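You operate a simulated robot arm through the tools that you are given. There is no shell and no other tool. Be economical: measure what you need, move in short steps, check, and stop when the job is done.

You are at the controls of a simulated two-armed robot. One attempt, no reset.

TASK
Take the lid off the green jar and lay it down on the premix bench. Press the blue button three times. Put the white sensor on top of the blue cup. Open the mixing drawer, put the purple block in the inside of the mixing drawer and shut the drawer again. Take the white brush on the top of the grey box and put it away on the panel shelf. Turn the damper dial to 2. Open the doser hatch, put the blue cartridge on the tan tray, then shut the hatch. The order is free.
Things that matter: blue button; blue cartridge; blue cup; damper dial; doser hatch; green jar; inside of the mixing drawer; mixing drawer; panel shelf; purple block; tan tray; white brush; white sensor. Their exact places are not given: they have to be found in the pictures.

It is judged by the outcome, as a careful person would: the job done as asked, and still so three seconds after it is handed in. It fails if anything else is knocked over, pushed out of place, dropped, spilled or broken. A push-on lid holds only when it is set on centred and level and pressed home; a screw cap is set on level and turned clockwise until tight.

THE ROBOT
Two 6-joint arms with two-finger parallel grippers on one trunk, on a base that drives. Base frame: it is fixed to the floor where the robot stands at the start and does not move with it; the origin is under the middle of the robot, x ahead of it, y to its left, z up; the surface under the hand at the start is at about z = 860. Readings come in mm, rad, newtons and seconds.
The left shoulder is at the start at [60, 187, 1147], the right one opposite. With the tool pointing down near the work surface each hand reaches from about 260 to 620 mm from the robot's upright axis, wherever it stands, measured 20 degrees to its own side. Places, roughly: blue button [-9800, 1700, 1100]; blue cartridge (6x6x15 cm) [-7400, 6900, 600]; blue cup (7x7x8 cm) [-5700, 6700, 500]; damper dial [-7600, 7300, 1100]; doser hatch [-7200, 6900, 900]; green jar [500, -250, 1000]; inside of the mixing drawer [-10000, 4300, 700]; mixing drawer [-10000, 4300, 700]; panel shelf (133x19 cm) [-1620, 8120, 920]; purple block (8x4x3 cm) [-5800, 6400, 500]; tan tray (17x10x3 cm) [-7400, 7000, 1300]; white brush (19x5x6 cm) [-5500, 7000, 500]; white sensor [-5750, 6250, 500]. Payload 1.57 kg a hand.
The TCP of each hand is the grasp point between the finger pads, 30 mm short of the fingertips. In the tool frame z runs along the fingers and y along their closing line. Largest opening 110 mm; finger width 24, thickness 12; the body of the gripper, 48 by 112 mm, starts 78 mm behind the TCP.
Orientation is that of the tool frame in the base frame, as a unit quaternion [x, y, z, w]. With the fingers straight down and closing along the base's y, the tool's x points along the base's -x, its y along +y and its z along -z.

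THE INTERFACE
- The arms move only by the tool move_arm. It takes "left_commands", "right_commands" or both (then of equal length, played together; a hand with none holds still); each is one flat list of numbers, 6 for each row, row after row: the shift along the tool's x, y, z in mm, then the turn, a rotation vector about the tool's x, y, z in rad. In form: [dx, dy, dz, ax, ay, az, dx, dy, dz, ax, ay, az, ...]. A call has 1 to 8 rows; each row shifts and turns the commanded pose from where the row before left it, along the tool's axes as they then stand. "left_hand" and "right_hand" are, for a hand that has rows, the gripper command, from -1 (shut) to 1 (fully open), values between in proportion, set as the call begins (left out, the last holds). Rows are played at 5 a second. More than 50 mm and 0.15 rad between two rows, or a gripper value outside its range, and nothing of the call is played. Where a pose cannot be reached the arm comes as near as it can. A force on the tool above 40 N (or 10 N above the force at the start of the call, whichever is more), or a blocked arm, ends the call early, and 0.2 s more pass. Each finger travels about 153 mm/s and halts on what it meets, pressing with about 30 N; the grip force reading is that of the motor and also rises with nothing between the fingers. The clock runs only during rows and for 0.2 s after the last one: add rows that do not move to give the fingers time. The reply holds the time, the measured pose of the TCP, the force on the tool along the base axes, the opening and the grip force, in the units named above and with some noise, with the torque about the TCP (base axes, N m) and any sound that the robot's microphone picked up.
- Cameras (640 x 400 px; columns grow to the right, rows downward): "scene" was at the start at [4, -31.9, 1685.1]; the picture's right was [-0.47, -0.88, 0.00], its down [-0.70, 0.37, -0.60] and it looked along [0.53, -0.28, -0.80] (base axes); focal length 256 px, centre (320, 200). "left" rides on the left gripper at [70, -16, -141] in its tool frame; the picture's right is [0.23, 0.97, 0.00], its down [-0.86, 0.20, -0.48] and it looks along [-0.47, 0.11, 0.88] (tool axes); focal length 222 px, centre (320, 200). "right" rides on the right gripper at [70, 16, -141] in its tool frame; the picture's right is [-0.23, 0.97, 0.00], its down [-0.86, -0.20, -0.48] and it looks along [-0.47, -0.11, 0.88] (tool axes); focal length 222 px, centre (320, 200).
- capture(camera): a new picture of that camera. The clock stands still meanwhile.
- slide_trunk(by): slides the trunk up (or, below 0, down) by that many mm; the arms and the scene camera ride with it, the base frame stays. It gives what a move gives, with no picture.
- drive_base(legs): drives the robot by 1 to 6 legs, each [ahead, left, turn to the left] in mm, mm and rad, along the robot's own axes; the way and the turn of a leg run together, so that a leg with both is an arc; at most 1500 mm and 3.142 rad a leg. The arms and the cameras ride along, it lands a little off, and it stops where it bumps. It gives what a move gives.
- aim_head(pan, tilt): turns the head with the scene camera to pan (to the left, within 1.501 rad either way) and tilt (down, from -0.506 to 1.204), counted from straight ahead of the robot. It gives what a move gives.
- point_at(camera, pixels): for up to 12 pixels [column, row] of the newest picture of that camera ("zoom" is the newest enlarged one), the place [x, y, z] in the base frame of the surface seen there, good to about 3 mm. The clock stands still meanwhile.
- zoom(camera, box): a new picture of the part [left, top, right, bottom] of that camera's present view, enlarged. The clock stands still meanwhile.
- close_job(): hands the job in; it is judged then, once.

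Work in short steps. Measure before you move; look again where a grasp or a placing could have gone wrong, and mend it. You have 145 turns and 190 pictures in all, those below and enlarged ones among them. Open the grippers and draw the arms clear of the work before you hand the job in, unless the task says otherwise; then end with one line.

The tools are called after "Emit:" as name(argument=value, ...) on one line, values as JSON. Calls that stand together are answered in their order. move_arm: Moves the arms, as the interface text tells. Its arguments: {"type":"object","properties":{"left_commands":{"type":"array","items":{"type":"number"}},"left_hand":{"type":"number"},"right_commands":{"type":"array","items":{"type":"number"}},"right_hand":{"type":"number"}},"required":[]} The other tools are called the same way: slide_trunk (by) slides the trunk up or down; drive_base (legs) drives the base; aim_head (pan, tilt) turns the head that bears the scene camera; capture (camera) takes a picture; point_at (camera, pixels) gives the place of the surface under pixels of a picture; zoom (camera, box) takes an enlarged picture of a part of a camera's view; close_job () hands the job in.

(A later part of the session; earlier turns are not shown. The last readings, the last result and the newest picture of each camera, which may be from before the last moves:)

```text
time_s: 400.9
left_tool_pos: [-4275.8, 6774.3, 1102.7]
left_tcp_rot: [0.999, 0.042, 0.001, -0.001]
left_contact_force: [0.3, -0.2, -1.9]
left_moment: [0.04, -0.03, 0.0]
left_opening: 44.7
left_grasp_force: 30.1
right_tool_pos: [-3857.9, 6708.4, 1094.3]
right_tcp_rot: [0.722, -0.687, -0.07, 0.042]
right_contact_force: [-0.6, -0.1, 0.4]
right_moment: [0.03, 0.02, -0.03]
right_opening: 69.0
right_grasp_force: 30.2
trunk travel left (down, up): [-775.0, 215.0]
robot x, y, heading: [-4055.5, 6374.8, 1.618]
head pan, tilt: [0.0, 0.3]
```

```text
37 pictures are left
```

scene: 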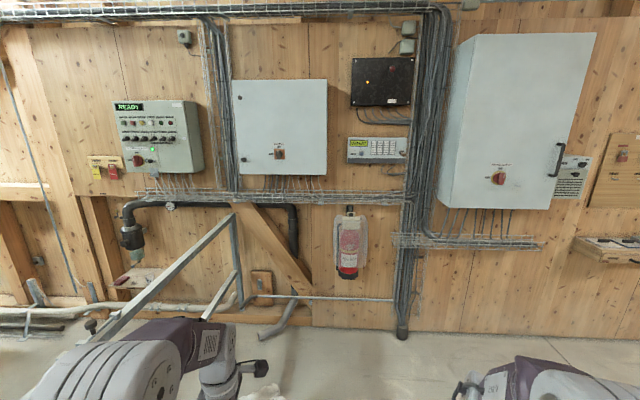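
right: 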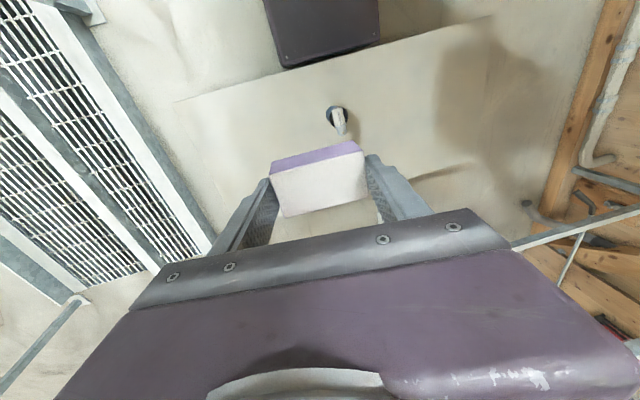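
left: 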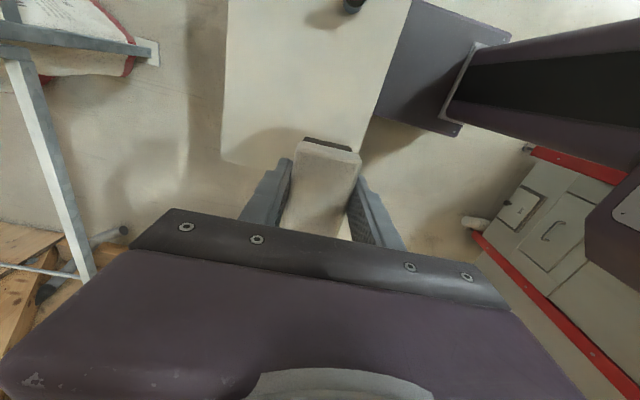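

A pellet bag on the left blocked the way; the shelf is visible at far right (610,245). I sidestep right, go north and strafe east, facing the wall.

Emit:
drive_base(legs=[[-60, -100, 0], [0, -520, -0.047], [1020, 0, 0], [0, -1500, 0], [0, -320, 0]])

Emit:
aim_head(pan=0, tilt=0.6)

Emit:
capture(camera="scene")

Emit:
point_at(camera="scene", pixels=[[320, 180], [250, 180], [400, 180], [320, 200], [320, 165], [150, 190], [500, 190], [200, 180], [320, 150], [320, 220], [280, 170], [360, 170]])

```text
time_s: 418.4
left_tool_pos: [-1816.4, 7785.6, 1101.5]
left_tcp_rot: [1.0, 0.02, 0.002, -0.002]
left_contact_force: [-0.1, 0.3, -0.6]
left_moment: [0.01, -0.06, -0.02]
left_opening: 44.7
left_grasp_force: 29.9
right_tool_pos: [-1401.6, 7699.0, 1093.9]
right_tcp_rot: [0.707, -0.702, -0.069, 0.041]
right_contact_force: [0.4, 0.1, 0.0]
right_moment: [-0.02, -0.02, -0.01]
right_opening: 69.0
right_grasp_force: 29.9
trunk travel left (down, up): [-775.0, 215.0]
robot x, y, heading: [-1612.2, 7374.6, 1.575]
head pan, tilt: [0.0, 0.3]
```

```text
time_s: 419.2
left_tool_pos: [-1813.9, 7785.9, 1101.7]
left_tcp_rot: [1.0, 0.02, 0.0, 0.0]
left_contact_force: [0.1, -0.2, -2.0]
left_moment: [0.02, -0.03, 0.01]
left_opening: 44.8
left_grasp_force: 30.6
right_tool_pos: [-1399.8, 7698.4, 1091.7]
right_tcp_rot: [0.707, -0.703, -0.07, 0.041]
right_contact_force: [-0.3, -0.1, -0.3]
right_moment: [-0.03, 0.01, 0.0]
right_opening: 68.9
right_grasp_force: 30.0
trunk travel left (down, up): [-775.0, 215.0]
robot x, y, heading: [-1617.3, 7372.4, 1.58]
head pan, tilt: [0.0, 0.6]
```

```text
36 pictures are left
```

scene: 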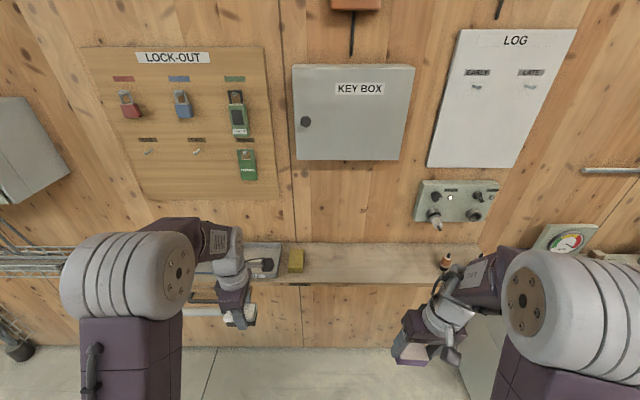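

```text
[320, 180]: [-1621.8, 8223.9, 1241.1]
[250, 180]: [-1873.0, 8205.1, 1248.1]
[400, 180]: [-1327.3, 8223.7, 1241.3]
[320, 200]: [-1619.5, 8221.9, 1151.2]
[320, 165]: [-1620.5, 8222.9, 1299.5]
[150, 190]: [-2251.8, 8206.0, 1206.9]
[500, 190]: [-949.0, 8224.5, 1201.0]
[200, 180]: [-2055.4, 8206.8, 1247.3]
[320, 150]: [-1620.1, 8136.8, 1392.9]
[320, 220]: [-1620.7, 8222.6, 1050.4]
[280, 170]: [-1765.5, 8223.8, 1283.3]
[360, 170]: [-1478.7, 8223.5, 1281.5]
```

The shelf's free stretch is about x −1650…−1280. I bring the left hand forward/inward and down to z≈990 in front of it, then drive in over the shelf and measure.

Emit:
move_arm(left_commands=[30, -33, 0, 0, 0, 0, 30, -33, 0, 0, 0, 0, 30, -33, 0, 0, 0, 0, 30, -33, 0, 0, 0, 0, 0, 0, 38, 0, 0, 0, 0, 0, 38, 0, 0, 0, 0, 0, 36, 0, 0, 0])

Emit:
drive_base(legs=[[0, -247, -0.009], [200, 0, 0]])

Emit:
zoom(camera="scene", box=[140, 180, 460, 380])

Emit:
point_at(camera="zoom", pixels=[[100, 150], [200, 150], [500, 150], [560, 150], [150, 170], [450, 170], [520, 130], [80, 170], [250, 200], [300, 220]])

Emit:
capture(camera="left")

Emit:
point_at(camera="left", pixels=[[320, 100], [250, 100], [400, 100], [320, 60], [250, 60], [400, 60]])

```text
time_s: 420.8
left_tool_pos: [-1700.0, 7923.0, 989.5]
left_tcp_rot: [1.0, 0.02, 0.001, 0.0]
left_contact_force: [-0.5, 1.1, -1.1]
left_moment: [-0.02, -0.02, 0.0]
left_opening: 44.6
left_grasp_force: 29.9
right_tool_pos: [-1400.2, 7700.0, 1092.8]
right_tcp_rot: [0.707, -0.702, -0.069, 0.042]
right_contact_force: [0.0, 0.9, -0.1]
right_moment: [0.03, 0.0, 0.03]
right_opening: 68.9
right_grasp_force: 29.8
trunk travel left (down, up): [-775.0, 215.0]
robot x, y, heading: [-1612.9, 7371.4, 1.579]
head pan, tilt: [0.0, 0.6]
```

```text
time_s: 423.8
left_tool_pos: [-1451.7, 8123.7, 991.7]
left_tcp_rot: [1.0, 0.016, 0.0, -0.001]
left_contact_force: [-1.3, -0.3, -0.5]
left_moment: [0.02, -0.03, 0.0]
left_opening: 44.9
left_grasp_force: 29.6
right_tool_pos: [-1151.7, 7897.9, 1093.9]
right_tcp_rot: [-0.704, 0.705, 0.071, -0.04]
right_contact_force: [0.3, 0.1, 0.2]
right_moment: [-0.02, 0.02, 0.03]
right_opening: 69.1
right_grasp_force: 29.6
trunk travel left (down, up): [-775.0, 215.0]
robot x, y, heading: [-1369.4, 7578.9, 1.576]
head pan, tilt: [0.0, 0.6]
```

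```text
2.00 times, centred on (300, 280) of scene
```

zoom: 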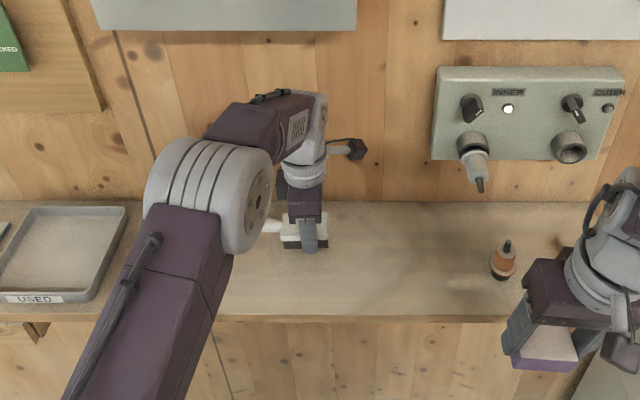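

```text
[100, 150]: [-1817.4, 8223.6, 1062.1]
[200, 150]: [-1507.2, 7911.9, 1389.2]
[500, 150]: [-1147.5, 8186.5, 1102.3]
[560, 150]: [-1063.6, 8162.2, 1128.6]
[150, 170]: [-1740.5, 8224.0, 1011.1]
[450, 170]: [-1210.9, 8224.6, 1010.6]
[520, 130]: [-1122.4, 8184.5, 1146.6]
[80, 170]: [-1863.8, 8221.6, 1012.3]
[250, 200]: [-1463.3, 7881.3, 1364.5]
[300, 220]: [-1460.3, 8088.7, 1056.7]
```

```text
34 pictures are left
```

left: 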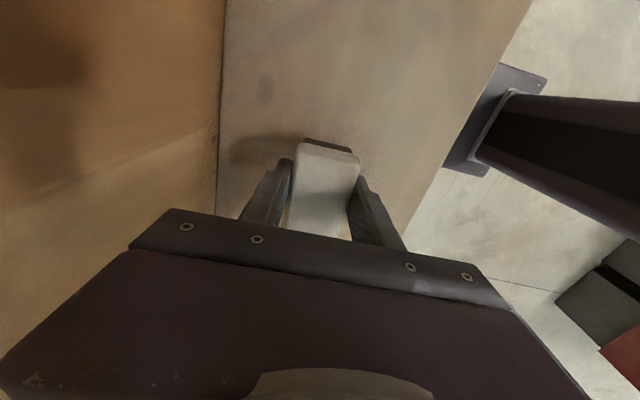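

```text
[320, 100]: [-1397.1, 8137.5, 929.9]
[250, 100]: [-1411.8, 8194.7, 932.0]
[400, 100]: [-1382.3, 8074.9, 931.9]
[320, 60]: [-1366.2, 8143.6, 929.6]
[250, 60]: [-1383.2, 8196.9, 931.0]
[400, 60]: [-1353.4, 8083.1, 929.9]
```

The shelf top is at z 930; the brush hangs ~25 mm above it. Lower to contact, release, back off, check, and start driving to the drawer.

Emit:
move_arm(left_commands=[0, 0, 16, 0, 0, 0, 0, 0, 4, 0, 0, 0, 0, 0, 3, 0, 0, 0, 0, 0, 2, 0, 0, 0, 0, 0, 2, 0, 0, 0])

Emit:
move_arm(left_commands=[0, 0, 0, 0, 0, 0, 0, 0, 0, 0, 0, 0, 0, 0, 0, 0, 0, 0, 0, 0, -30, 0, 0, 0, 0, 0, -40, 0, 0, 0], left_hand=0.3)

Emit:
drive_base(legs=[[-350, 0, 0]])

Emit:
zoom(camera="scene", box=[140, 150, 460, 350])

Emit:
drive_base(legs=[[0, 1500, 0], [0, 580, 0], [-1020, 0, 0], [-1500, 0, 0], [-830, 0, 0], [0, 0, 1.571]])

Emit:
drive_base(legs=[[1500, 0, 0], [1500, 0, 0], [1500, 0, 0], [1000, 0, 0]])

Emit:
aim_head(pan=-0.2, tilt=0.4)

Emit:
capture(camera="scene")

```text
time_s: 425.0
left_tool_pos: [-1451.8, 8126.4, 966.7]
left_tcp_rot: [1.0, 0.017, 0.001, -0.005]
left_contact_force: [-2.2, 5.5, 25.9]
left_moment: [-0.17, 0.37, -0.11]
left_opening: 45.0
left_grasp_force: 30.1
right_tool_pos: [-1152.5, 7898.1, 1094.5]
right_tcp_rot: [-0.705, 0.705, 0.071, -0.04]
right_contact_force: [0.0, -0.3, -0.1]
right_moment: [-0.02, -0.02, 0.01]
right_opening: 69.0
right_grasp_force: 30.1
trunk travel left (down, up): [-775.0, 215.0]
robot x, y, heading: [-1364.7, 7577.8, 1.574]
head pan, tilt: [0.0, 0.6]
```

```text
time_s: 426.2
left_tool_pos: [-1450.9, 8123.8, 1034.1]
left_tcp_rot: [1.0, 0.017, 0.0, -0.001]
left_contact_force: [0.3, 0.3, -0.5]
left_moment: [0.02, -0.01, 0.0]
left_opening: 71.5
left_grasp_force: 0.1
right_tool_pos: [-1152.0, 7899.6, 1092.0]
right_tcp_rot: [-0.705, 0.705, 0.071, -0.04]
right_contact_force: [-0.1, 0.0, -0.9]
right_moment: [0.03, 0.01, 0.02]
right_opening: 68.9
right_grasp_force: 29.9
trunk travel left (down, up): [-775.0, 215.0]
robot x, y, heading: [-1368.9, 7579.8, 1.579]
head pan, tilt: [0.0, 0.6]
```

```text
time_s: 428.5
left_tool_pos: [-1449.4, 7773.5, 1032.4]
left_tcp_rot: [1.0, 0.017, 0.001, -0.001]
left_contact_force: [0.1, -0.1, 0.2]
left_moment: [0.01, -0.01, -0.01]
left_opening: 71.5
left_grasp_force: 0.2
right_tool_pos: [-1151.8, 7549.0, 1092.3]
right_tcp_rot: [-0.705, 0.705, 0.071, -0.04]
right_contact_force: [-0.8, 0.5, -1.1]
right_moment: [0.0, 0.02, 0.01]
right_opening: 68.7
right_grasp_force: 30.1
trunk travel left (down, up): [-775.0, 215.0]
robot x, y, heading: [-1367.4, 7224.4, 1.577]
head pan, tilt: [0.0, 0.6]
```

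```text
2.00 times, centred on (300, 250) of scene
```

zoom: 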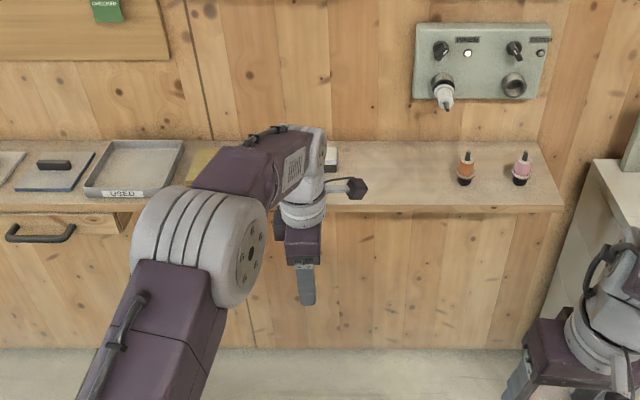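

```text
time_s: 458.6
left_tool_pos: [-4077.9, 3828.8, 1033.3]
left_tcp_rot: [0.712, 0.702, 0.0, -0.002]
left_contact_force: [0.2, -0.2, 0.6]
left_moment: [-0.01, 0.0, 0.01]
left_opening: 71.3
left_grasp_force: 0.1
right_tool_pos: [-3837.8, 4114.4, 1092.1]
right_tcp_rot: [0.996, -0.023, -0.023, 0.078]
right_contact_force: [0.1, -0.2, 0.2]
right_moment: [-0.02, -0.03, -0.01]
right_opening: 69.1
right_grasp_force: 30.5
trunk travel left (down, up): [-775.0, 215.0]
robot x, y, heading: [-3524.9, 3881.9, 3.093]
head pan, tilt: [0.0, 0.6]
```

```text
time_s: 484.7
left_tool_pos: [-9538.3, 4041.1, 1033.4]
left_tcp_rot: [0.709, 0.705, 0.0, -0.001]
left_contact_force: [-0.1, -0.1, 0.5]
left_moment: [-0.01, -0.02, 0.02]
left_opening: 71.5
left_grasp_force: 0.0
right_tool_pos: [-9301.5, 4331.3, 1092.8]
right_tcp_rot: [0.997, -0.019, -0.022, 0.078]
right_contact_force: [-0.7, 0.3, -0.5]
right_moment: [-0.02, 0.03, -0.01]
right_opening: 69.1
right_grasp_force: 30.1
trunk travel left (down, up): [-775.0, 215.0]
robot x, y, heading: [-8990.0, 4102.4, 3.105]
head pan, tilt: [0.0, 0.6]
```

```text
time_s: 485.4
left_tool_pos: [-9539.4, 4042.2, 1032.5]
left_tcp_rot: [0.709, 0.705, 0.0, -0.001]
left_contact_force: [0.4, -0.7, 0.5]
left_moment: [0.02, 0.01, 0.0]
left_opening: 71.5
left_grasp_force: 0.1
right_tool_pos: [-9301.9, 4331.6, 1093.1]
right_tcp_rot: [0.996, -0.019, -0.022, 0.079]
right_contact_force: [-0.5, -0.4, -0.1]
right_moment: [-0.02, -0.04, -0.01]
right_opening: 69.1
right_grasp_force: 30.1
trunk travel left (down, up): [-775.0, 215.0]
robot x, y, heading: [-8989.6, 4104.1, 3.109]
head pan, tilt: [-0.201, 0.4]
```

```text
32 pictures are left
```

scene: 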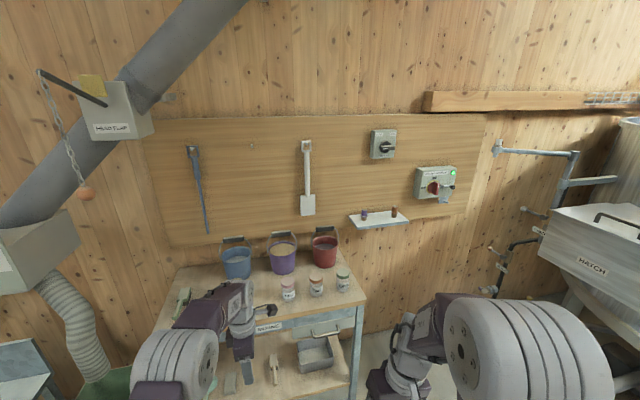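

The drawer is under the bench, label MIXING at (270,327), handle near (325,330). Zoom and measure it.

Emit:
aim_head(pan=-0.1, tilt=0.7)

Emit:
zoom(camera="scene", box=[160, 100, 400, 250])

Emit:
point_at(camera="zoom", pixels=[[355, 240], [375, 250], [400, 240], [420, 235], [270, 250], [300, 245], [470, 250], [330, 270], [380, 290], [450, 300], [380, 225], [350, 300]])

Emit:
capture(camera="scene")

Emit:
point_at(camera="scene", pixels=[[270, 230], [290, 230], [300, 235], [310, 230], [320, 228], [330, 225], [300, 250], [320, 250], [340, 240], [280, 250], [250, 240], [350, 260]])

```text
time_s: 486.2
left_tool_pos: [-9538.0, 4041.2, 1032.8]
left_tcp_rot: [0.709, 0.705, 0.0, -0.001]
left_contact_force: [0.8, -0.3, -0.4]
left_moment: [0.03, -0.04, 0.02]
left_opening: 71.8
left_grasp_force: 0.0
right_tool_pos: [-9300.9, 4331.5, 1092.9]
right_tcp_rot: [0.996, -0.019, -0.022, 0.078]
right_contact_force: [-0.1, -0.8, -0.7]
right_moment: [-0.01, -0.01, -0.03]
right_opening: 69.0
right_grasp_force: 29.7
trunk travel left (down, up): [-775.0, 215.0]
robot x, y, heading: [-8985.7, 4101.6, 3.103]
head pan, tilt: [-0.099, 0.7]
```

```text
2.67 times, centred on (280, 175) of scene
```

zoom: 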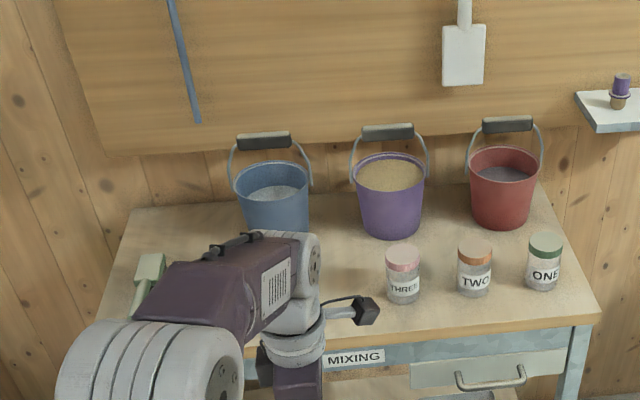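

```text
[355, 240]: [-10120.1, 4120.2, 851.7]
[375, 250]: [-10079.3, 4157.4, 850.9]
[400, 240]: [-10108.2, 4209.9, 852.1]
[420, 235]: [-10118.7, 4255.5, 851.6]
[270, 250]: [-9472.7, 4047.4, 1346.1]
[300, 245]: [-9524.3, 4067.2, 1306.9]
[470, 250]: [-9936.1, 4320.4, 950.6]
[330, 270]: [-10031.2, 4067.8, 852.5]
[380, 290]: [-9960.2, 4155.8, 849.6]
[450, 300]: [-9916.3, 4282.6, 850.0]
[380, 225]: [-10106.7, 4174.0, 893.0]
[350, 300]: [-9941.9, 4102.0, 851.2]
```

```text
30 pictures are left
```

scene: 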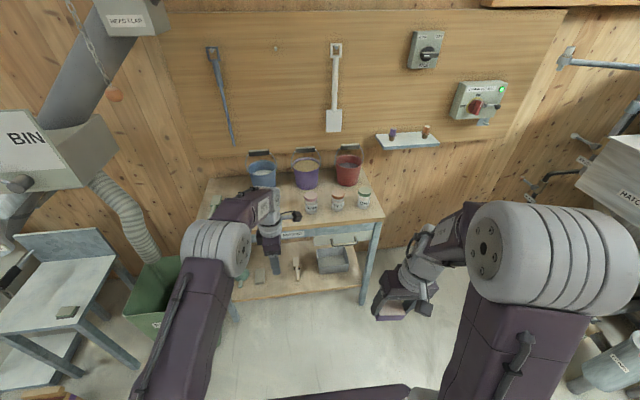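

```text
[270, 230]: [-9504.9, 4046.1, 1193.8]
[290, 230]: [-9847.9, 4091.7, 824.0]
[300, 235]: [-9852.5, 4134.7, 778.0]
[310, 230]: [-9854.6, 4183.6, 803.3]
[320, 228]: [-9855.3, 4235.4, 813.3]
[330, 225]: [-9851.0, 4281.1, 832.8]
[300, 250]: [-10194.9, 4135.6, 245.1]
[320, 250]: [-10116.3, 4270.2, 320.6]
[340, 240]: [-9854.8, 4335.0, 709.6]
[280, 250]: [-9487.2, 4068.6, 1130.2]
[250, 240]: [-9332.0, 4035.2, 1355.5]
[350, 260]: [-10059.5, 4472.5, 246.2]
```

Few turns left. The handle is near (−9815,4335,~715). I lean the left hand forward, drive in front of the drawer, lower by trunk and look from the left camera.

Emit:
move_arm(left_commands=[0, 0, 0, 0.15, 0, 0, 0, 0, 0, 0.15, 0, 0, 0, 0, 0, 0.15, 0, 0], left_hand=-0.3)

Emit:
drive_base(legs=[[0, 0, 0.0386], [255, -315, 0]])

Emit:
slide_trunk(by=-230)

Emit:
capture(camera="left")

Emit:
aim_head(pan=0, tilt=0.85)

Emit:
capture(camera="scene")

Emit:
point_at(camera="left", pixels=[[320, 100], [320, 120], [320, 140], [320, 80], [320, 60], [340, 100], [340, 120], [340, 140], [300, 100], [300, 120], [300, 140], [360, 120]])

```text
time_s: 487.0
left_tool_pos: [-9537.3, 4043.0, 1034.5]
left_tcp_rot: [0.691, 0.687, -0.158, -0.159]
left_contact_force: [-1.0, 0.6, -0.1]
left_moment: [-0.02, 0.01, 0.0]
left_opening: 38.4
left_grasp_force: 0.1
right_tool_pos: [-9302.7, 4332.0, 1094.7]
right_tcp_rot: [0.997, -0.019, -0.022, 0.078]
right_contact_force: [-0.7, -0.1, -1.1]
right_moment: [-0.02, -0.01, -0.01]
right_opening: 68.9
right_grasp_force: 29.7
trunk travel left (down, up): [-775.0, 215.0]
robot x, y, heading: [-8988.9, 4098.1, 3.104]
head pan, tilt: [-0.099, 0.7]
```

```text
time_s: 489.9
left_tool_pos: [-9791.5, 4333.7, 1034.0]
left_tcp_rot: [0.678, 0.7, -0.16, -0.156]
left_contact_force: [0.0, 0.5, -1.3]
left_moment: [0.01, -0.03, -0.04]
left_opening: 38.4
left_grasp_force: 0.0
right_tool_pos: [-9566.0, 4632.2, 1092.8]
right_tcp_rot: [0.997, 0.0, -0.021, 0.079]
right_contact_force: [-0.6, 0.1, -0.6]
right_moment: [-0.02, 0.03, 0.0]
right_opening: 69.1
right_grasp_force: 29.7
trunk travel left (down, up): [-775.0, 215.0]
robot x, y, heading: [-9245.7, 4413.6, -3.142]
head pan, tilt: [-0.099, 0.7]
```

```text
time_s: 492.4
left_tool_pos: [-9792.1, 4334.1, 803.3]
left_tcp_rot: [0.678, 0.7, -0.16, -0.157]
left_contact_force: [-0.3, -0.4, -0.5]
left_moment: [0.01, 0.01, 0.01]
left_opening: 38.5
left_grasp_force: 0.0
right_tool_pos: [-9567.0, 4633.5, 862.7]
right_tcp_rot: [0.997, 0.0, -0.021, 0.078]
right_contact_force: [0.4, 0.8, -1.1]
right_moment: [-0.02, 0.01, 0.01]
right_opening: 69.0
right_grasp_force: 30.1
trunk travel left (down, up): [-545.0, 445.0]
robot x, y, heading: [-9247.3, 4418.1, -3.141]
head pan, tilt: [-0.099, 0.7]
```

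```text
29 pictures are left
```

left: 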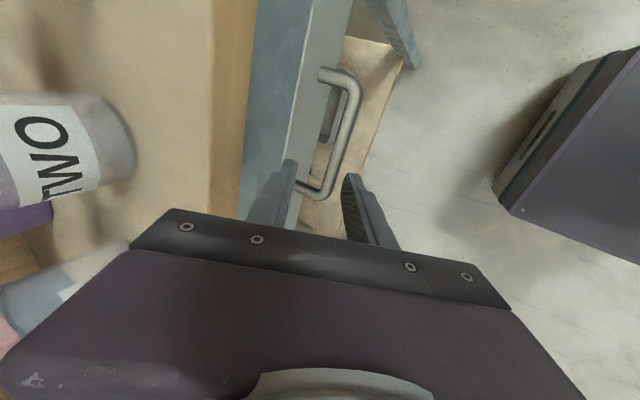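

```text
time_s: 493.1
left_tool_pos: [-9791.9, 4334.2, 802.1]
left_tcp_rot: [0.678, 0.701, -0.16, -0.155]
left_contact_force: [-0.5, -0.8, -0.6]
left_moment: [-0.05, -0.02, 0.0]
left_opening: 38.6
left_grasp_force: 0.0
right_tool_pos: [-9568.3, 4631.9, 861.9]
right_tcp_rot: [0.997, 0.0, -0.022, 0.078]
right_contact_force: [-0.8, -0.5, 0.1]
right_moment: [0.02, 0.0, -0.02]
right_opening: 68.9
right_grasp_force: 30.3
trunk travel left (down, up): [-545.0, 445.0]
robot x, y, heading: [-9245.1, 4416.8, -3.138]
head pan, tilt: [0.0, 0.85]
```

```text
28 pictures are left
```

scene: 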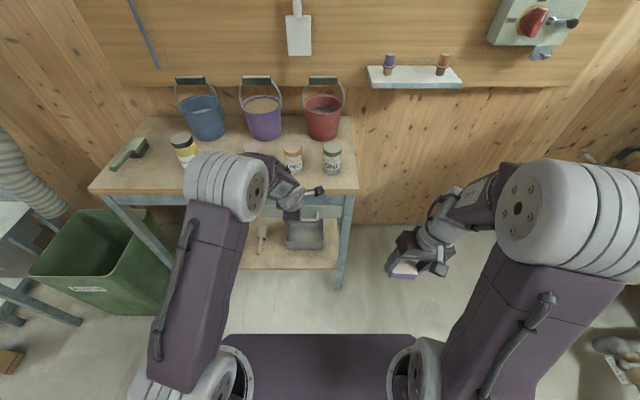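

```text
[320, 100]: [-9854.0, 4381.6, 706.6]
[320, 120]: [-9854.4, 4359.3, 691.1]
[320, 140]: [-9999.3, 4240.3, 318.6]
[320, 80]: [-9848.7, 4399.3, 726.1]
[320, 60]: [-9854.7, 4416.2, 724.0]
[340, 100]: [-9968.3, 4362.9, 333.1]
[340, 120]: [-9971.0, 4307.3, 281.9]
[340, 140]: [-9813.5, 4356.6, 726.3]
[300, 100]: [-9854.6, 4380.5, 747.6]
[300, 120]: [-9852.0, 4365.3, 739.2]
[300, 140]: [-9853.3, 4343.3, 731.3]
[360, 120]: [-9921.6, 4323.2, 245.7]
```

The bar is at x −9813, z≈724, y 4325–4400; drawer face −9854. Move over it, descend vertically, close, pull 230 mm with the base, release, and look.

Emit:
move_arm(left_commands=[26, 0, 0, 0, 0, 0, 0, -15.3, 7.4, 0, 0, 0, 0, 11, 22, 0, 0, 0, 0, 11, 22, 0, 0, 0, 0, 10, 21, 0, 0, 0, 0, 0, 0, 0, 0, 0], left_hand=-0.49)

Emit:
move_arm(left_commands=[0, 0, 0, 0, 0, 0, 0, 0, 0, 0, 0, 0, 0, 0, 0, 0, 0, 0], left_hand=-1)

Emit:
drive_base(legs=[[-230, 0, 0]])

Emit:
capture(camera="left")

Emit:
capture(camera="scene")

Emit:
point_at(camera="left", pixels=[[250, 100], [200, 100], [150, 100], [250, 150], [200, 150], [250, 50], [200, 50], [280, 100], [220, 130], [180, 130], [100, 100], [300, 100]])

```text
time_s: 494.1
left_tool_pos: [-9811.0, 4359.5, 758.7]
left_tcp_rot: [0.677, 0.7, -0.163, -0.159]
left_contact_force: [9.7, -1.5, 14.9]
left_moment: [0.13, -0.39, -0.14]
left_opening: 29.9
left_grasp_force: 1.6
right_tool_pos: [-9566.1, 4633.6, 862.1]
right_tcp_rot: [0.997, 0.0, -0.022, 0.079]
right_contact_force: [-1.3, -0.2, -1.4]
right_moment: [-0.02, -0.03, 0.01]
right_opening: 68.6
right_grasp_force: 29.7
trunk travel left (down, up): [-545.0, 445.0]
robot x, y, heading: [-9247.5, 4420.0, -3.139]
head pan, tilt: [0.0, 0.85]
stopped in row 5 (left hand): the force on the tool passed its limit at 121 N (the readings are from after the stop); the commanded pose is now the measured one
```

```text
time_s: 494.9
left_tool_pos: [-9810.6, 4358.8, 758.0]
left_tcp_rot: [0.677, 0.7, -0.163, -0.157]
left_contact_force: [5.6, 2.5, 6.9]
left_moment: [0.07, -0.12, 0.02]
left_opening: 0.1
left_grasp_force: 21.2
right_tool_pos: [-9567.1, 4633.6, 862.2]
right_tcp_rot: [0.997, 0.0, -0.021, 0.079]
right_contact_force: [-0.1, 0.4, 0.1]
right_moment: [0.05, 0.01, 0.01]
right_opening: 68.7
right_grasp_force: 30.0
trunk travel left (down, up): [-545.0, 445.0]
robot x, y, heading: [-9241.0, 4419.6, -3.139]
head pan, tilt: [0.0, 0.85]
```

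```text
time_s: 496.7
left_tool_pos: [-9577.5, 4358.6, 758.7]
left_tcp_rot: [0.677, 0.7, -0.163, -0.157]
left_contact_force: [-0.3, -2.2, 7.2]
left_moment: [-0.07, 0.02, 0.01]
left_opening: 0.0
left_grasp_force: 21.6
right_tool_pos: [-9335.4, 4632.6, 863.8]
right_tcp_rot: [0.997, 0.001, -0.022, 0.078]
right_contact_force: [0.8, -0.2, -1.1]
right_moment: [-0.01, -0.01, 0.0]
right_opening: 68.8
right_grasp_force: 30.8
trunk travel left (down, up): [-545.0, 445.0]
robot x, y, heading: [-9013.2, 4414.0, -3.139]
head pan, tilt: [0.0, 0.85]
```

```text
27 pictures are left
```

left: 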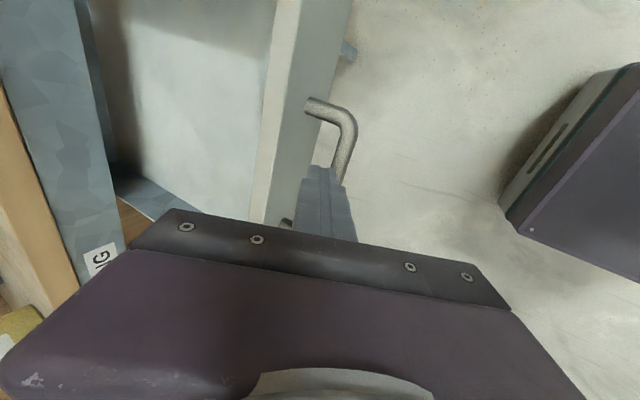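

```text
26 pictures are left
```

scene: 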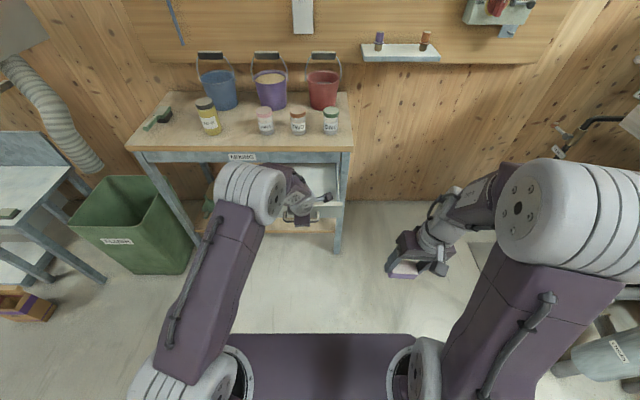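

```text
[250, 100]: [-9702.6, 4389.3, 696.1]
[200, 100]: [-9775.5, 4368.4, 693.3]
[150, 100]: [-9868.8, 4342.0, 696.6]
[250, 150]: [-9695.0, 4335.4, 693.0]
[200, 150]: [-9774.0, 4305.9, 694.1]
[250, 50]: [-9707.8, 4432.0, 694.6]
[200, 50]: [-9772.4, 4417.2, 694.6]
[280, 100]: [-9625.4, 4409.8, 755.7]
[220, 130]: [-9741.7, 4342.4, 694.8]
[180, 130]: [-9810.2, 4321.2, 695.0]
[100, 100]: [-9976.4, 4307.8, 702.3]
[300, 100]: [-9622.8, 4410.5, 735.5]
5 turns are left
```

The drawer is open 230 mm (floor z 694, x −9848…−9650). I lift and retract the left hand, drive in, and bring the block over the drawer.

Emit:
move_arm(left_commands=[0, -13, -27, 0, 0, 0, 0, -13, -27, 0, 0, 0, 0, 40, -19, 0, 0, 0, 0, 40, -19, 0, 0, 0, -40, 10, -5, 0, 0, 0, -30, 0, 0, 0, 0, 0])

Emit:
drive_base(legs=[[225, 195, 0]])

Emit:
move_arm(right_commands=[-30, 16, 2.5, 0, 0, 0, -30, 16, 2.5, 0, 0, 0, -30, 16, 2.5, 0, 0, 0, -30, 16, 2.5, 0, 0, 0, -30, 16, 2.5, 0, 0, 0, -30, 16, 2.5, 0, 0, 0, 0, -5, 30, 0, 0, 0, 0, 0, 0, 0, 0, 0])

Emit:
capture(camera="right")

Emit:
capture(camera="scene")

Emit:
aim_head(pan=1.0, tilt=0.3)

Emit:
capture(camera="scene")

```text
time_s: 498.1
left_tool_pos: [-9483.0, 4291.0, 824.9]
left_tcp_rot: [0.677, 0.701, -0.16, -0.154]
left_contact_force: [0.1, -0.7, 0.8]
left_moment: [-0.01, -0.03, 0.03]
left_opening: 0.0
left_grasp_force: 21.5
left hand out of reach, approached as far as the arm can: row 5
right_tool_pos: [-9336.9, 4633.3, 863.6]
right_tcp_rot: [0.997, 0.001, -0.021, 0.079]
right_contact_force: [0.1, -0.7, -0.8]
right_moment: [-0.02, 0.03, -0.05]
right_opening: 69.0
right_grasp_force: 30.3
trunk travel left (down, up): [-545.0, 445.0]
robot x, y, heading: [-9010.3, 4417.4, -3.14]
head pan, tilt: [0.0, 0.85]
```

```text
time_s: 500.1
left_tool_pos: [-9712.8, 4095.2, 825.0]
left_tcp_rot: [0.678, 0.701, -0.159, -0.155]
left_contact_force: [0.2, -1.0, -0.3]
left_moment: [-0.02, 0.04, 0.03]
left_opening: 0.0
left_grasp_force: 21.1
right_tool_pos: [-9567.0, 4436.6, 861.7]
right_tcp_rot: [0.997, 0.0, -0.021, 0.078]
right_contact_force: [-0.1, -0.5, -0.3]
right_moment: [0.02, -0.03, 0.02]
right_opening: 68.8
right_grasp_force: 30.0
trunk travel left (down, up): [-545.0, 445.0]
robot x, y, heading: [-9244.5, 4222.8, -3.14]
head pan, tilt: [0.0, 0.85]
```

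```text
time_s: 501.9
left_tool_pos: [-9712.5, 4096.2, 825.0]
left_tcp_rot: [0.678, 0.7, -0.161, -0.155]
left_contact_force: [-0.4, 0.6, 0.0]
left_moment: [0.03, -0.02, -0.02]
left_opening: 0.3
left_grasp_force: 21.2
right_tool_pos: [-9705.4, 4331.1, 800.8]
right_tcp_rot: [0.996, 0.0, -0.023, 0.086]
right_contact_force: [-0.5, 0.4, 0.1]
right_moment: [-0.01, 0.0, -0.01]
right_opening: 69.0
right_grasp_force: 30.4
right hand out of reach, approached as far as the arm can: row 2, 3, 4, 5, 6, 7
trunk travel left (down, up): [-545.0, 445.0]
robot x, y, heading: [-9242.4, 4217.8, -3.142]
head pan, tilt: [0.0, 0.85]
```

```text
25 pictures are left
```

right: 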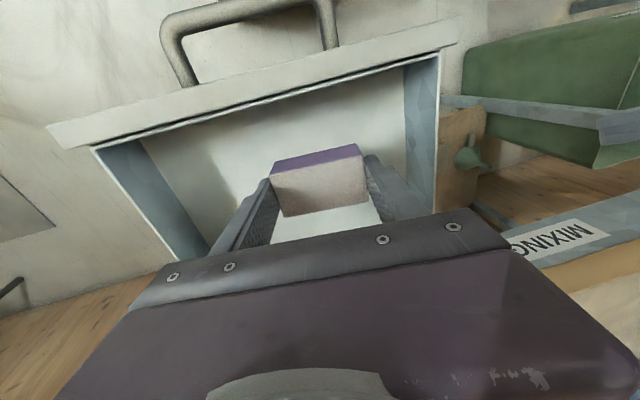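

```text
24 pictures are left
```

scene: 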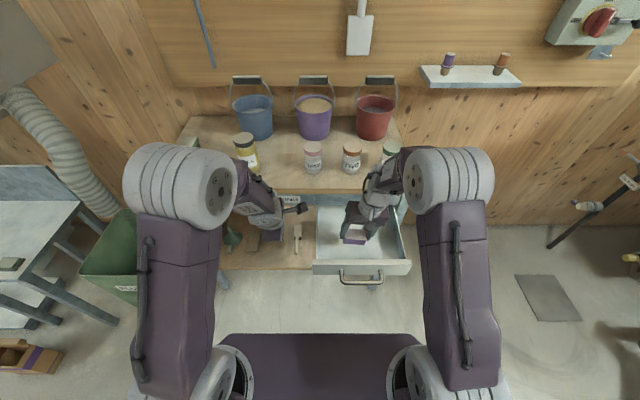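

```text
time_s: 503.2
left_tool_pos: [-9712.7, 4096.1, 824.9]
left_tcp_rot: [0.679, 0.7, -0.159, -0.154]
left_contact_force: [0.1, 0.3, -0.7]
left_moment: [-0.05, 0.01, 0.02]
left_opening: 0.0
left_grasp_force: 21.4
right_tool_pos: [-9706.5, 4331.8, 800.6]
right_tcp_rot: [0.996, 0.0, -0.023, 0.085]
right_contact_force: [0.2, 0.2, -1.0]
right_moment: [-0.01, 0.0, 0.0]
right_opening: 68.9
right_grasp_force: 30.2
trunk travel left (down, up): [-545.0, 445.0]
robot x, y, heading: [-9246.9, 4219.3, -3.143]
head pan, tilt: [1.0, 0.3]
```

```text
23 pictures are left
4 turns are left
```

scene: 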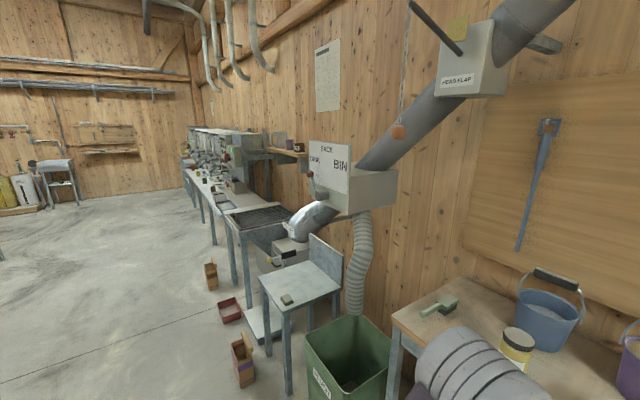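

The block hangs inside the drawer outline. I lower by trunk, release, rise, back off, push the drawer shut with the closed right hand, check, and drive to the button area.

Emit:
slide_trunk(by=-60)

Emit:
move_arm(right_commands=[0, 0, 0, 0, 0, 0, 0, 0, 0, 0, 0, 0, 0, 0, 0, 0, 0, 0, 0, 0, 0, 0, 0, 0], right_hand=0.6)

Emit:
slide_trunk(by=130)

Emit:
capture(camera="right")

Emit:
drive_base(legs=[[-260, 0, 0]])

Emit:
move_arm(right_commands=[0, 0, 0, 0, 0, 0, 0, 0, 0, 0, 0, 0, 0, 0, 0, 0, 0, 0], right_hand=-1)

Emit:
slide_trunk(by=-130)

Emit:
drive_base(legs=[[358, 0, 0]])

Emit:
drive_base(legs=[[-250, 0, 0]])

Emit:
aim_head(pan=-0.1, tilt=0.7)

Emit:
capture(camera="scene")

Emit:
slide_trunk(by=290)

Emit:
drive_base(legs=[[-60, 0, 0], [0, 1500, 0], [0, 1020, 0]])

Emit:
aim_head(pan=0, tilt=0.5)

Emit:
capture(camera="scene")

Emit:
zoom(camera="scene", box=[220, 100, 420, 225])

Emit:
point_at(camera="zoom", pixels=[[320, 200], [280, 200], [360, 200], [320, 170], [320, 230], [280, 170], [360, 170], [280, 230], [360, 230], [240, 200], [400, 200], [320, 140]])

```text
time_s: 504.2
left_tool_pos: [-9713.0, 4096.6, 764.6]
left_tcp_rot: [0.678, 0.701, -0.16, -0.155]
left_contact_force: [-0.3, 0.9, 0.2]
left_moment: [-0.03, -0.05, 0.03]
left_opening: 0.0
left_grasp_force: 21.4
right_tool_pos: [-9705.5, 4330.6, 740.4]
right_tcp_rot: [0.996, 0.0, -0.022, 0.085]
right_contact_force: [0.8, 0.2, 0.2]
right_moment: [0.01, 0.0, -0.02]
right_opening: 68.7
right_grasp_force: 30.3
trunk travel left (down, up): [-485.0, 505.0]
robot x, y, heading: [-9243.0, 4221.8, -3.135]
head pan, tilt: [1.0, 0.3]
```

```text
time_s: 505.2
left_tool_pos: [-9711.9, 4096.0, 765.5]
left_tcp_rot: [0.678, 0.701, -0.16, -0.155]
left_contact_force: [-0.3, -0.7, 0.6]
left_moment: [0.0, 0.0, 0.02]
left_opening: 0.1
left_grasp_force: 21.5
right_tool_pos: [-9706.7, 4330.6, 739.5]
right_tcp_rot: [0.996, -0.001, -0.023, 0.085]
right_contact_force: [0.3, -0.5, 0.7]
right_moment: [-0.05, -0.02, -0.01]
right_opening: 87.8
right_grasp_force: 0.0
trunk travel left (down, up): [-485.0, 505.0]
robot x, y, heading: [-9243.1, 4222.2, -3.137]
head pan, tilt: [1.0, 0.3]
```

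```text
time_s: 506.8
left_tool_pos: [-9712.1, 4096.6, 895.0]
left_tcp_rot: [0.678, 0.701, -0.16, -0.154]
left_contact_force: [-0.3, 0.5, 0.1]
left_moment: [0.0, 0.02, -0.02]
left_opening: 0.0
left_grasp_force: 21.0
right_tool_pos: [-9706.5, 4330.0, 870.2]
right_tcp_rot: [0.996, 0.0, -0.023, 0.086]
right_contact_force: [1.0, -0.6, 0.1]
right_moment: [-0.03, -0.01, -0.03]
right_opening: 88.1
right_grasp_force: 0.2
trunk travel left (down, up): [-615.0, 375.0]
robot x, y, heading: [-9249.4, 4219.4, -3.147]
head pan, tilt: [1.0, 0.3]
```

```text
22 pictures are left
```

right: 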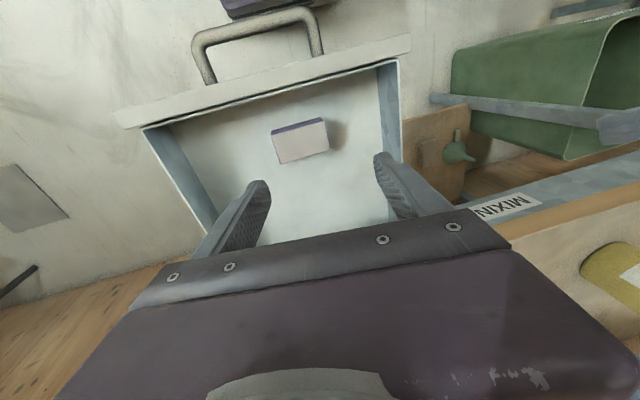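

```text
time_s: 508.6
left_tool_pos: [-9454.9, 4096.9, 894.9]
left_tcp_rot: [0.677, 0.702, -0.159, -0.154]
left_contact_force: [0.9, 0.1, 0.5]
left_moment: [-0.01, 0.01, 0.01]
left_opening: 0.0
left_grasp_force: 21.0
right_tool_pos: [-9448.1, 4330.3, 869.3]
right_tcp_rot: [0.996, 0.0, -0.023, 0.086]
right_contact_force: [0.9, 1.2, 0.7]
right_moment: [0.02, 0.0, 0.0]
right_opening: 88.1
right_grasp_force: 0.1
trunk travel left (down, up): [-615.0, 375.0]
robot x, y, heading: [-8985.7, 4221.8, -3.137]
head pan, tilt: [1.0, 0.3]
```

```text
time_s: 509.4
left_tool_pos: [-9454.9, 4096.1, 895.3]
left_tcp_rot: [0.677, 0.701, -0.16, -0.155]
left_contact_force: [-0.4, -0.1, -0.3]
left_moment: [-0.03, 0.0, -0.02]
left_opening: 0.0
left_grasp_force: 20.9
right_tool_pos: [-9449.2, 4330.7, 870.1]
right_tcp_rot: [0.996, -0.001, -0.023, 0.085]
right_contact_force: [0.2, 0.0, -0.2]
right_moment: [0.0, 0.01, 0.03]
right_opening: 0.2
right_grasp_force: 21.4
trunk travel left (down, up): [-615.0, 375.0]
robot x, y, heading: [-8985.0, 4221.0, -3.14]
head pan, tilt: [1.0, 0.3]
```

```text
time_s: 511.0
left_tool_pos: [-9454.0, 4096.0, 764.2]
left_tcp_rot: [0.677, 0.701, -0.161, -0.154]
left_contact_force: [0.1, -0.2, 0.3]
left_moment: [0.02, -0.01, -0.01]
left_opening: 0.3
left_grasp_force: 21.5
right_tool_pos: [-9448.2, 4330.4, 740.1]
right_tcp_rot: [0.996, 0.0, -0.022, 0.085]
right_contact_force: [-0.1, 0.6, 0.7]
right_moment: [0.0, 0.01, -0.01]
right_opening: 0.0
right_grasp_force: 21.1
trunk travel left (down, up): [-485.0, 505.0]
robot x, y, heading: [-8985.0, 4222.9, -3.141]
head pan, tilt: [1.0, 0.3]
```

```text
time_s: 513.5
left_tool_pos: [-9811.1, 4093.3, 765.0]
left_tcp_rot: [0.676, 0.702, -0.159, -0.155]
left_contact_force: [0.2, 0.2, -0.5]
left_moment: [0.0, -0.01, 0.0]
left_opening: 0.2
left_grasp_force: 21.8
right_tool_pos: [-9795.9, 4327.6, 734.8]
right_tcp_rot: [0.996, 0.003, -0.007, 0.085]
right_contact_force: [3.9, -0.2, 1.4]
right_moment: [-0.07, -0.1, 0.04]
right_opening: 0.0
right_grasp_force: 21.4
trunk travel left (down, up): [-485.0, 505.0]
robot x, y, heading: [-9343.0, 4219.4, -3.134]
head pan, tilt: [1.0, 0.3]
stopped in leg 1: the force on the tool passed its limit at 42 N (the readings are from after the stop); the commanded pose is now the measured one
```

```text
time_s: 515.3
left_tool_pos: [-9562.3, 4095.1, 765.3]
left_tcp_rot: [0.677, 0.701, -0.161, -0.156]
left_contact_force: [-0.3, 0.9, -0.4]
left_moment: [0.01, -0.01, 0.05]
left_opening: 0.0
left_grasp_force: 21.1
right_tool_pos: [-9546.3, 4331.5, 736.8]
right_tcp_rot: [0.996, 0.0, -0.008, 0.085]
right_contact_force: [0.5, -0.2, 0.3]
right_moment: [0.05, 0.0, 0.01]
right_opening: 0.3
right_grasp_force: 21.6
trunk travel left (down, up): [-485.0, 505.0]
robot x, y, heading: [-9095.5, 4223.1, -3.141]
head pan, tilt: [1.0, 0.3]
```

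```text
time_s: 516.6
left_tool_pos: [-9561.2, 4096.7, 764.5]
left_tcp_rot: [0.679, 0.7, -0.16, -0.154]
left_contact_force: [0.7, 0.6, 0.1]
left_moment: [0.01, 0.01, 0.04]
left_opening: 0.0
left_grasp_force: 21.6
right_tool_pos: [-9546.3, 4331.1, 737.0]
right_tcp_rot: [0.996, 0.0, -0.007, 0.084]
right_contact_force: [0.1, 0.3, -0.5]
right_moment: [0.03, 0.01, -0.04]
right_opening: 0.1
right_grasp_force: 21.5
trunk travel left (down, up): [-485.0, 505.0]
robot x, y, heading: [-9090.0, 4222.3, -3.142]
head pan, tilt: [-0.099, 0.7]
```

```text
21 pictures are left
```

scene: 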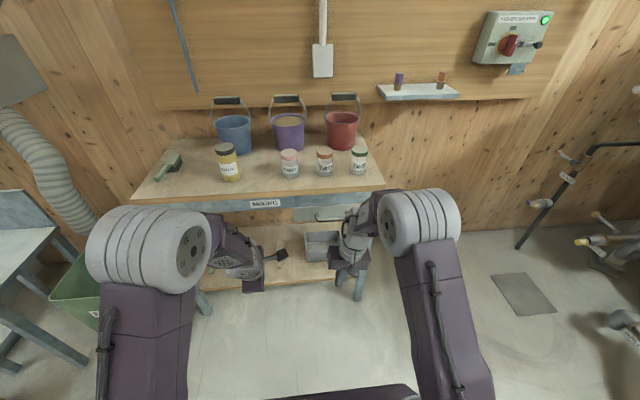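

```text
time_s: 519.5
left_tool_pos: [-9561.8, 4096.1, 1054.9]
left_tcp_rot: [0.678, 0.701, -0.16, -0.154]
left_contact_force: [0.4, 0.4, -0.3]
left_moment: [0.01, 0.0, -0.01]
left_opening: 0.1
left_grasp_force: 21.3
right_tool_pos: [-9546.2, 4330.5, 1026.7]
right_tcp_rot: [0.996, 0.0, -0.008, 0.085]
right_contact_force: [0.4, 0.6, -0.3]
right_moment: [-0.03, 0.0, 0.01]
right_opening: 0.0
right_grasp_force: 21.8
trunk travel left (down, up): [-775.0, 215.0]
robot x, y, heading: [-9094.6, 4218.6, -3.141]
head pan, tilt: [-0.099, 0.7]
```

```text
time_s: 532.4
left_tool_pos: [-9495.5, 1586.9, 1054.2]
left_tcp_rot: [0.678, 0.701, -0.159, -0.155]
left_contact_force: [-0.6, 0.5, -0.4]
left_moment: [0.01, -0.02, 0.04]
left_opening: 0.2
left_grasp_force: 21.1
right_tool_pos: [-9478.8, 1821.6, 1026.3]
right_tcp_rot: [0.996, 0.001, -0.008, 0.085]
right_contact_force: [-0.3, 0.1, 0.0]
right_moment: [-0.01, 0.04, 0.03]
right_opening: 0.0
right_grasp_force: 21.5
trunk travel left (down, up): [-775.0, 215.0]
robot x, y, heading: [-9025.9, 1711.0, -3.131]
head pan, tilt: [-0.099, 0.7]
```

```text
time_s: 533.1
left_tool_pos: [-9495.3, 1586.2, 1053.8]
left_tcp_rot: [0.677, 0.701, -0.16, -0.155]
left_contact_force: [0.1, 0.0, -0.5]
left_moment: [0.01, 0.0, 0.01]
left_opening: 0.1
left_grasp_force: 21.3
right_tool_pos: [-9478.7, 1820.4, 1026.4]
right_tcp_rot: [0.996, 0.001, -0.008, 0.085]
right_contact_force: [0.1, 0.2, -0.5]
right_moment: [-0.03, 0.01, -0.01]
right_opening: 0.2
right_grasp_force: 21.3
trunk travel left (down, up): [-775.0, 215.0]
robot x, y, heading: [-9028.3, 1711.9, -3.137]
head pan, tilt: [0.0, 0.499]
```

```text
20 pictures are left
```

scene: 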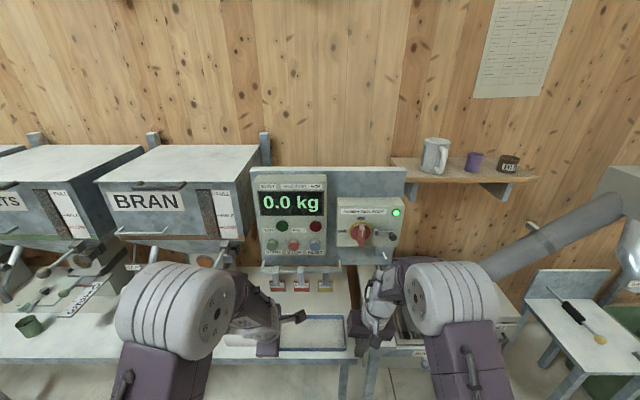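

```text
3.20 times, centred on (320, 162) of scene
```

zoom: 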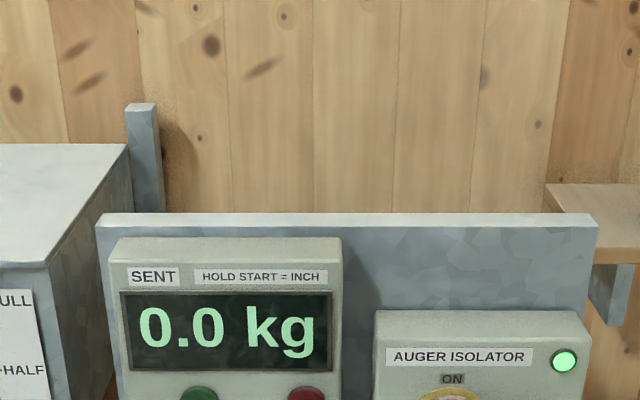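

```text
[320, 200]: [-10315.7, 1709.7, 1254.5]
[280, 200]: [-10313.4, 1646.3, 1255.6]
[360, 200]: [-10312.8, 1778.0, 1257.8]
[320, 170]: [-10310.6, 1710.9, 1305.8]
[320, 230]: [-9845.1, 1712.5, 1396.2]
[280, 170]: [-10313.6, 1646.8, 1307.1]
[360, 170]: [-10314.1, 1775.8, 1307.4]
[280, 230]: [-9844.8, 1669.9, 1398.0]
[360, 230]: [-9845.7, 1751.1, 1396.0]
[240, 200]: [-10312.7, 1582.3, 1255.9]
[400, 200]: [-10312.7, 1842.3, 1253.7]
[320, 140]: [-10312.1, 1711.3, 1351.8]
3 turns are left
```

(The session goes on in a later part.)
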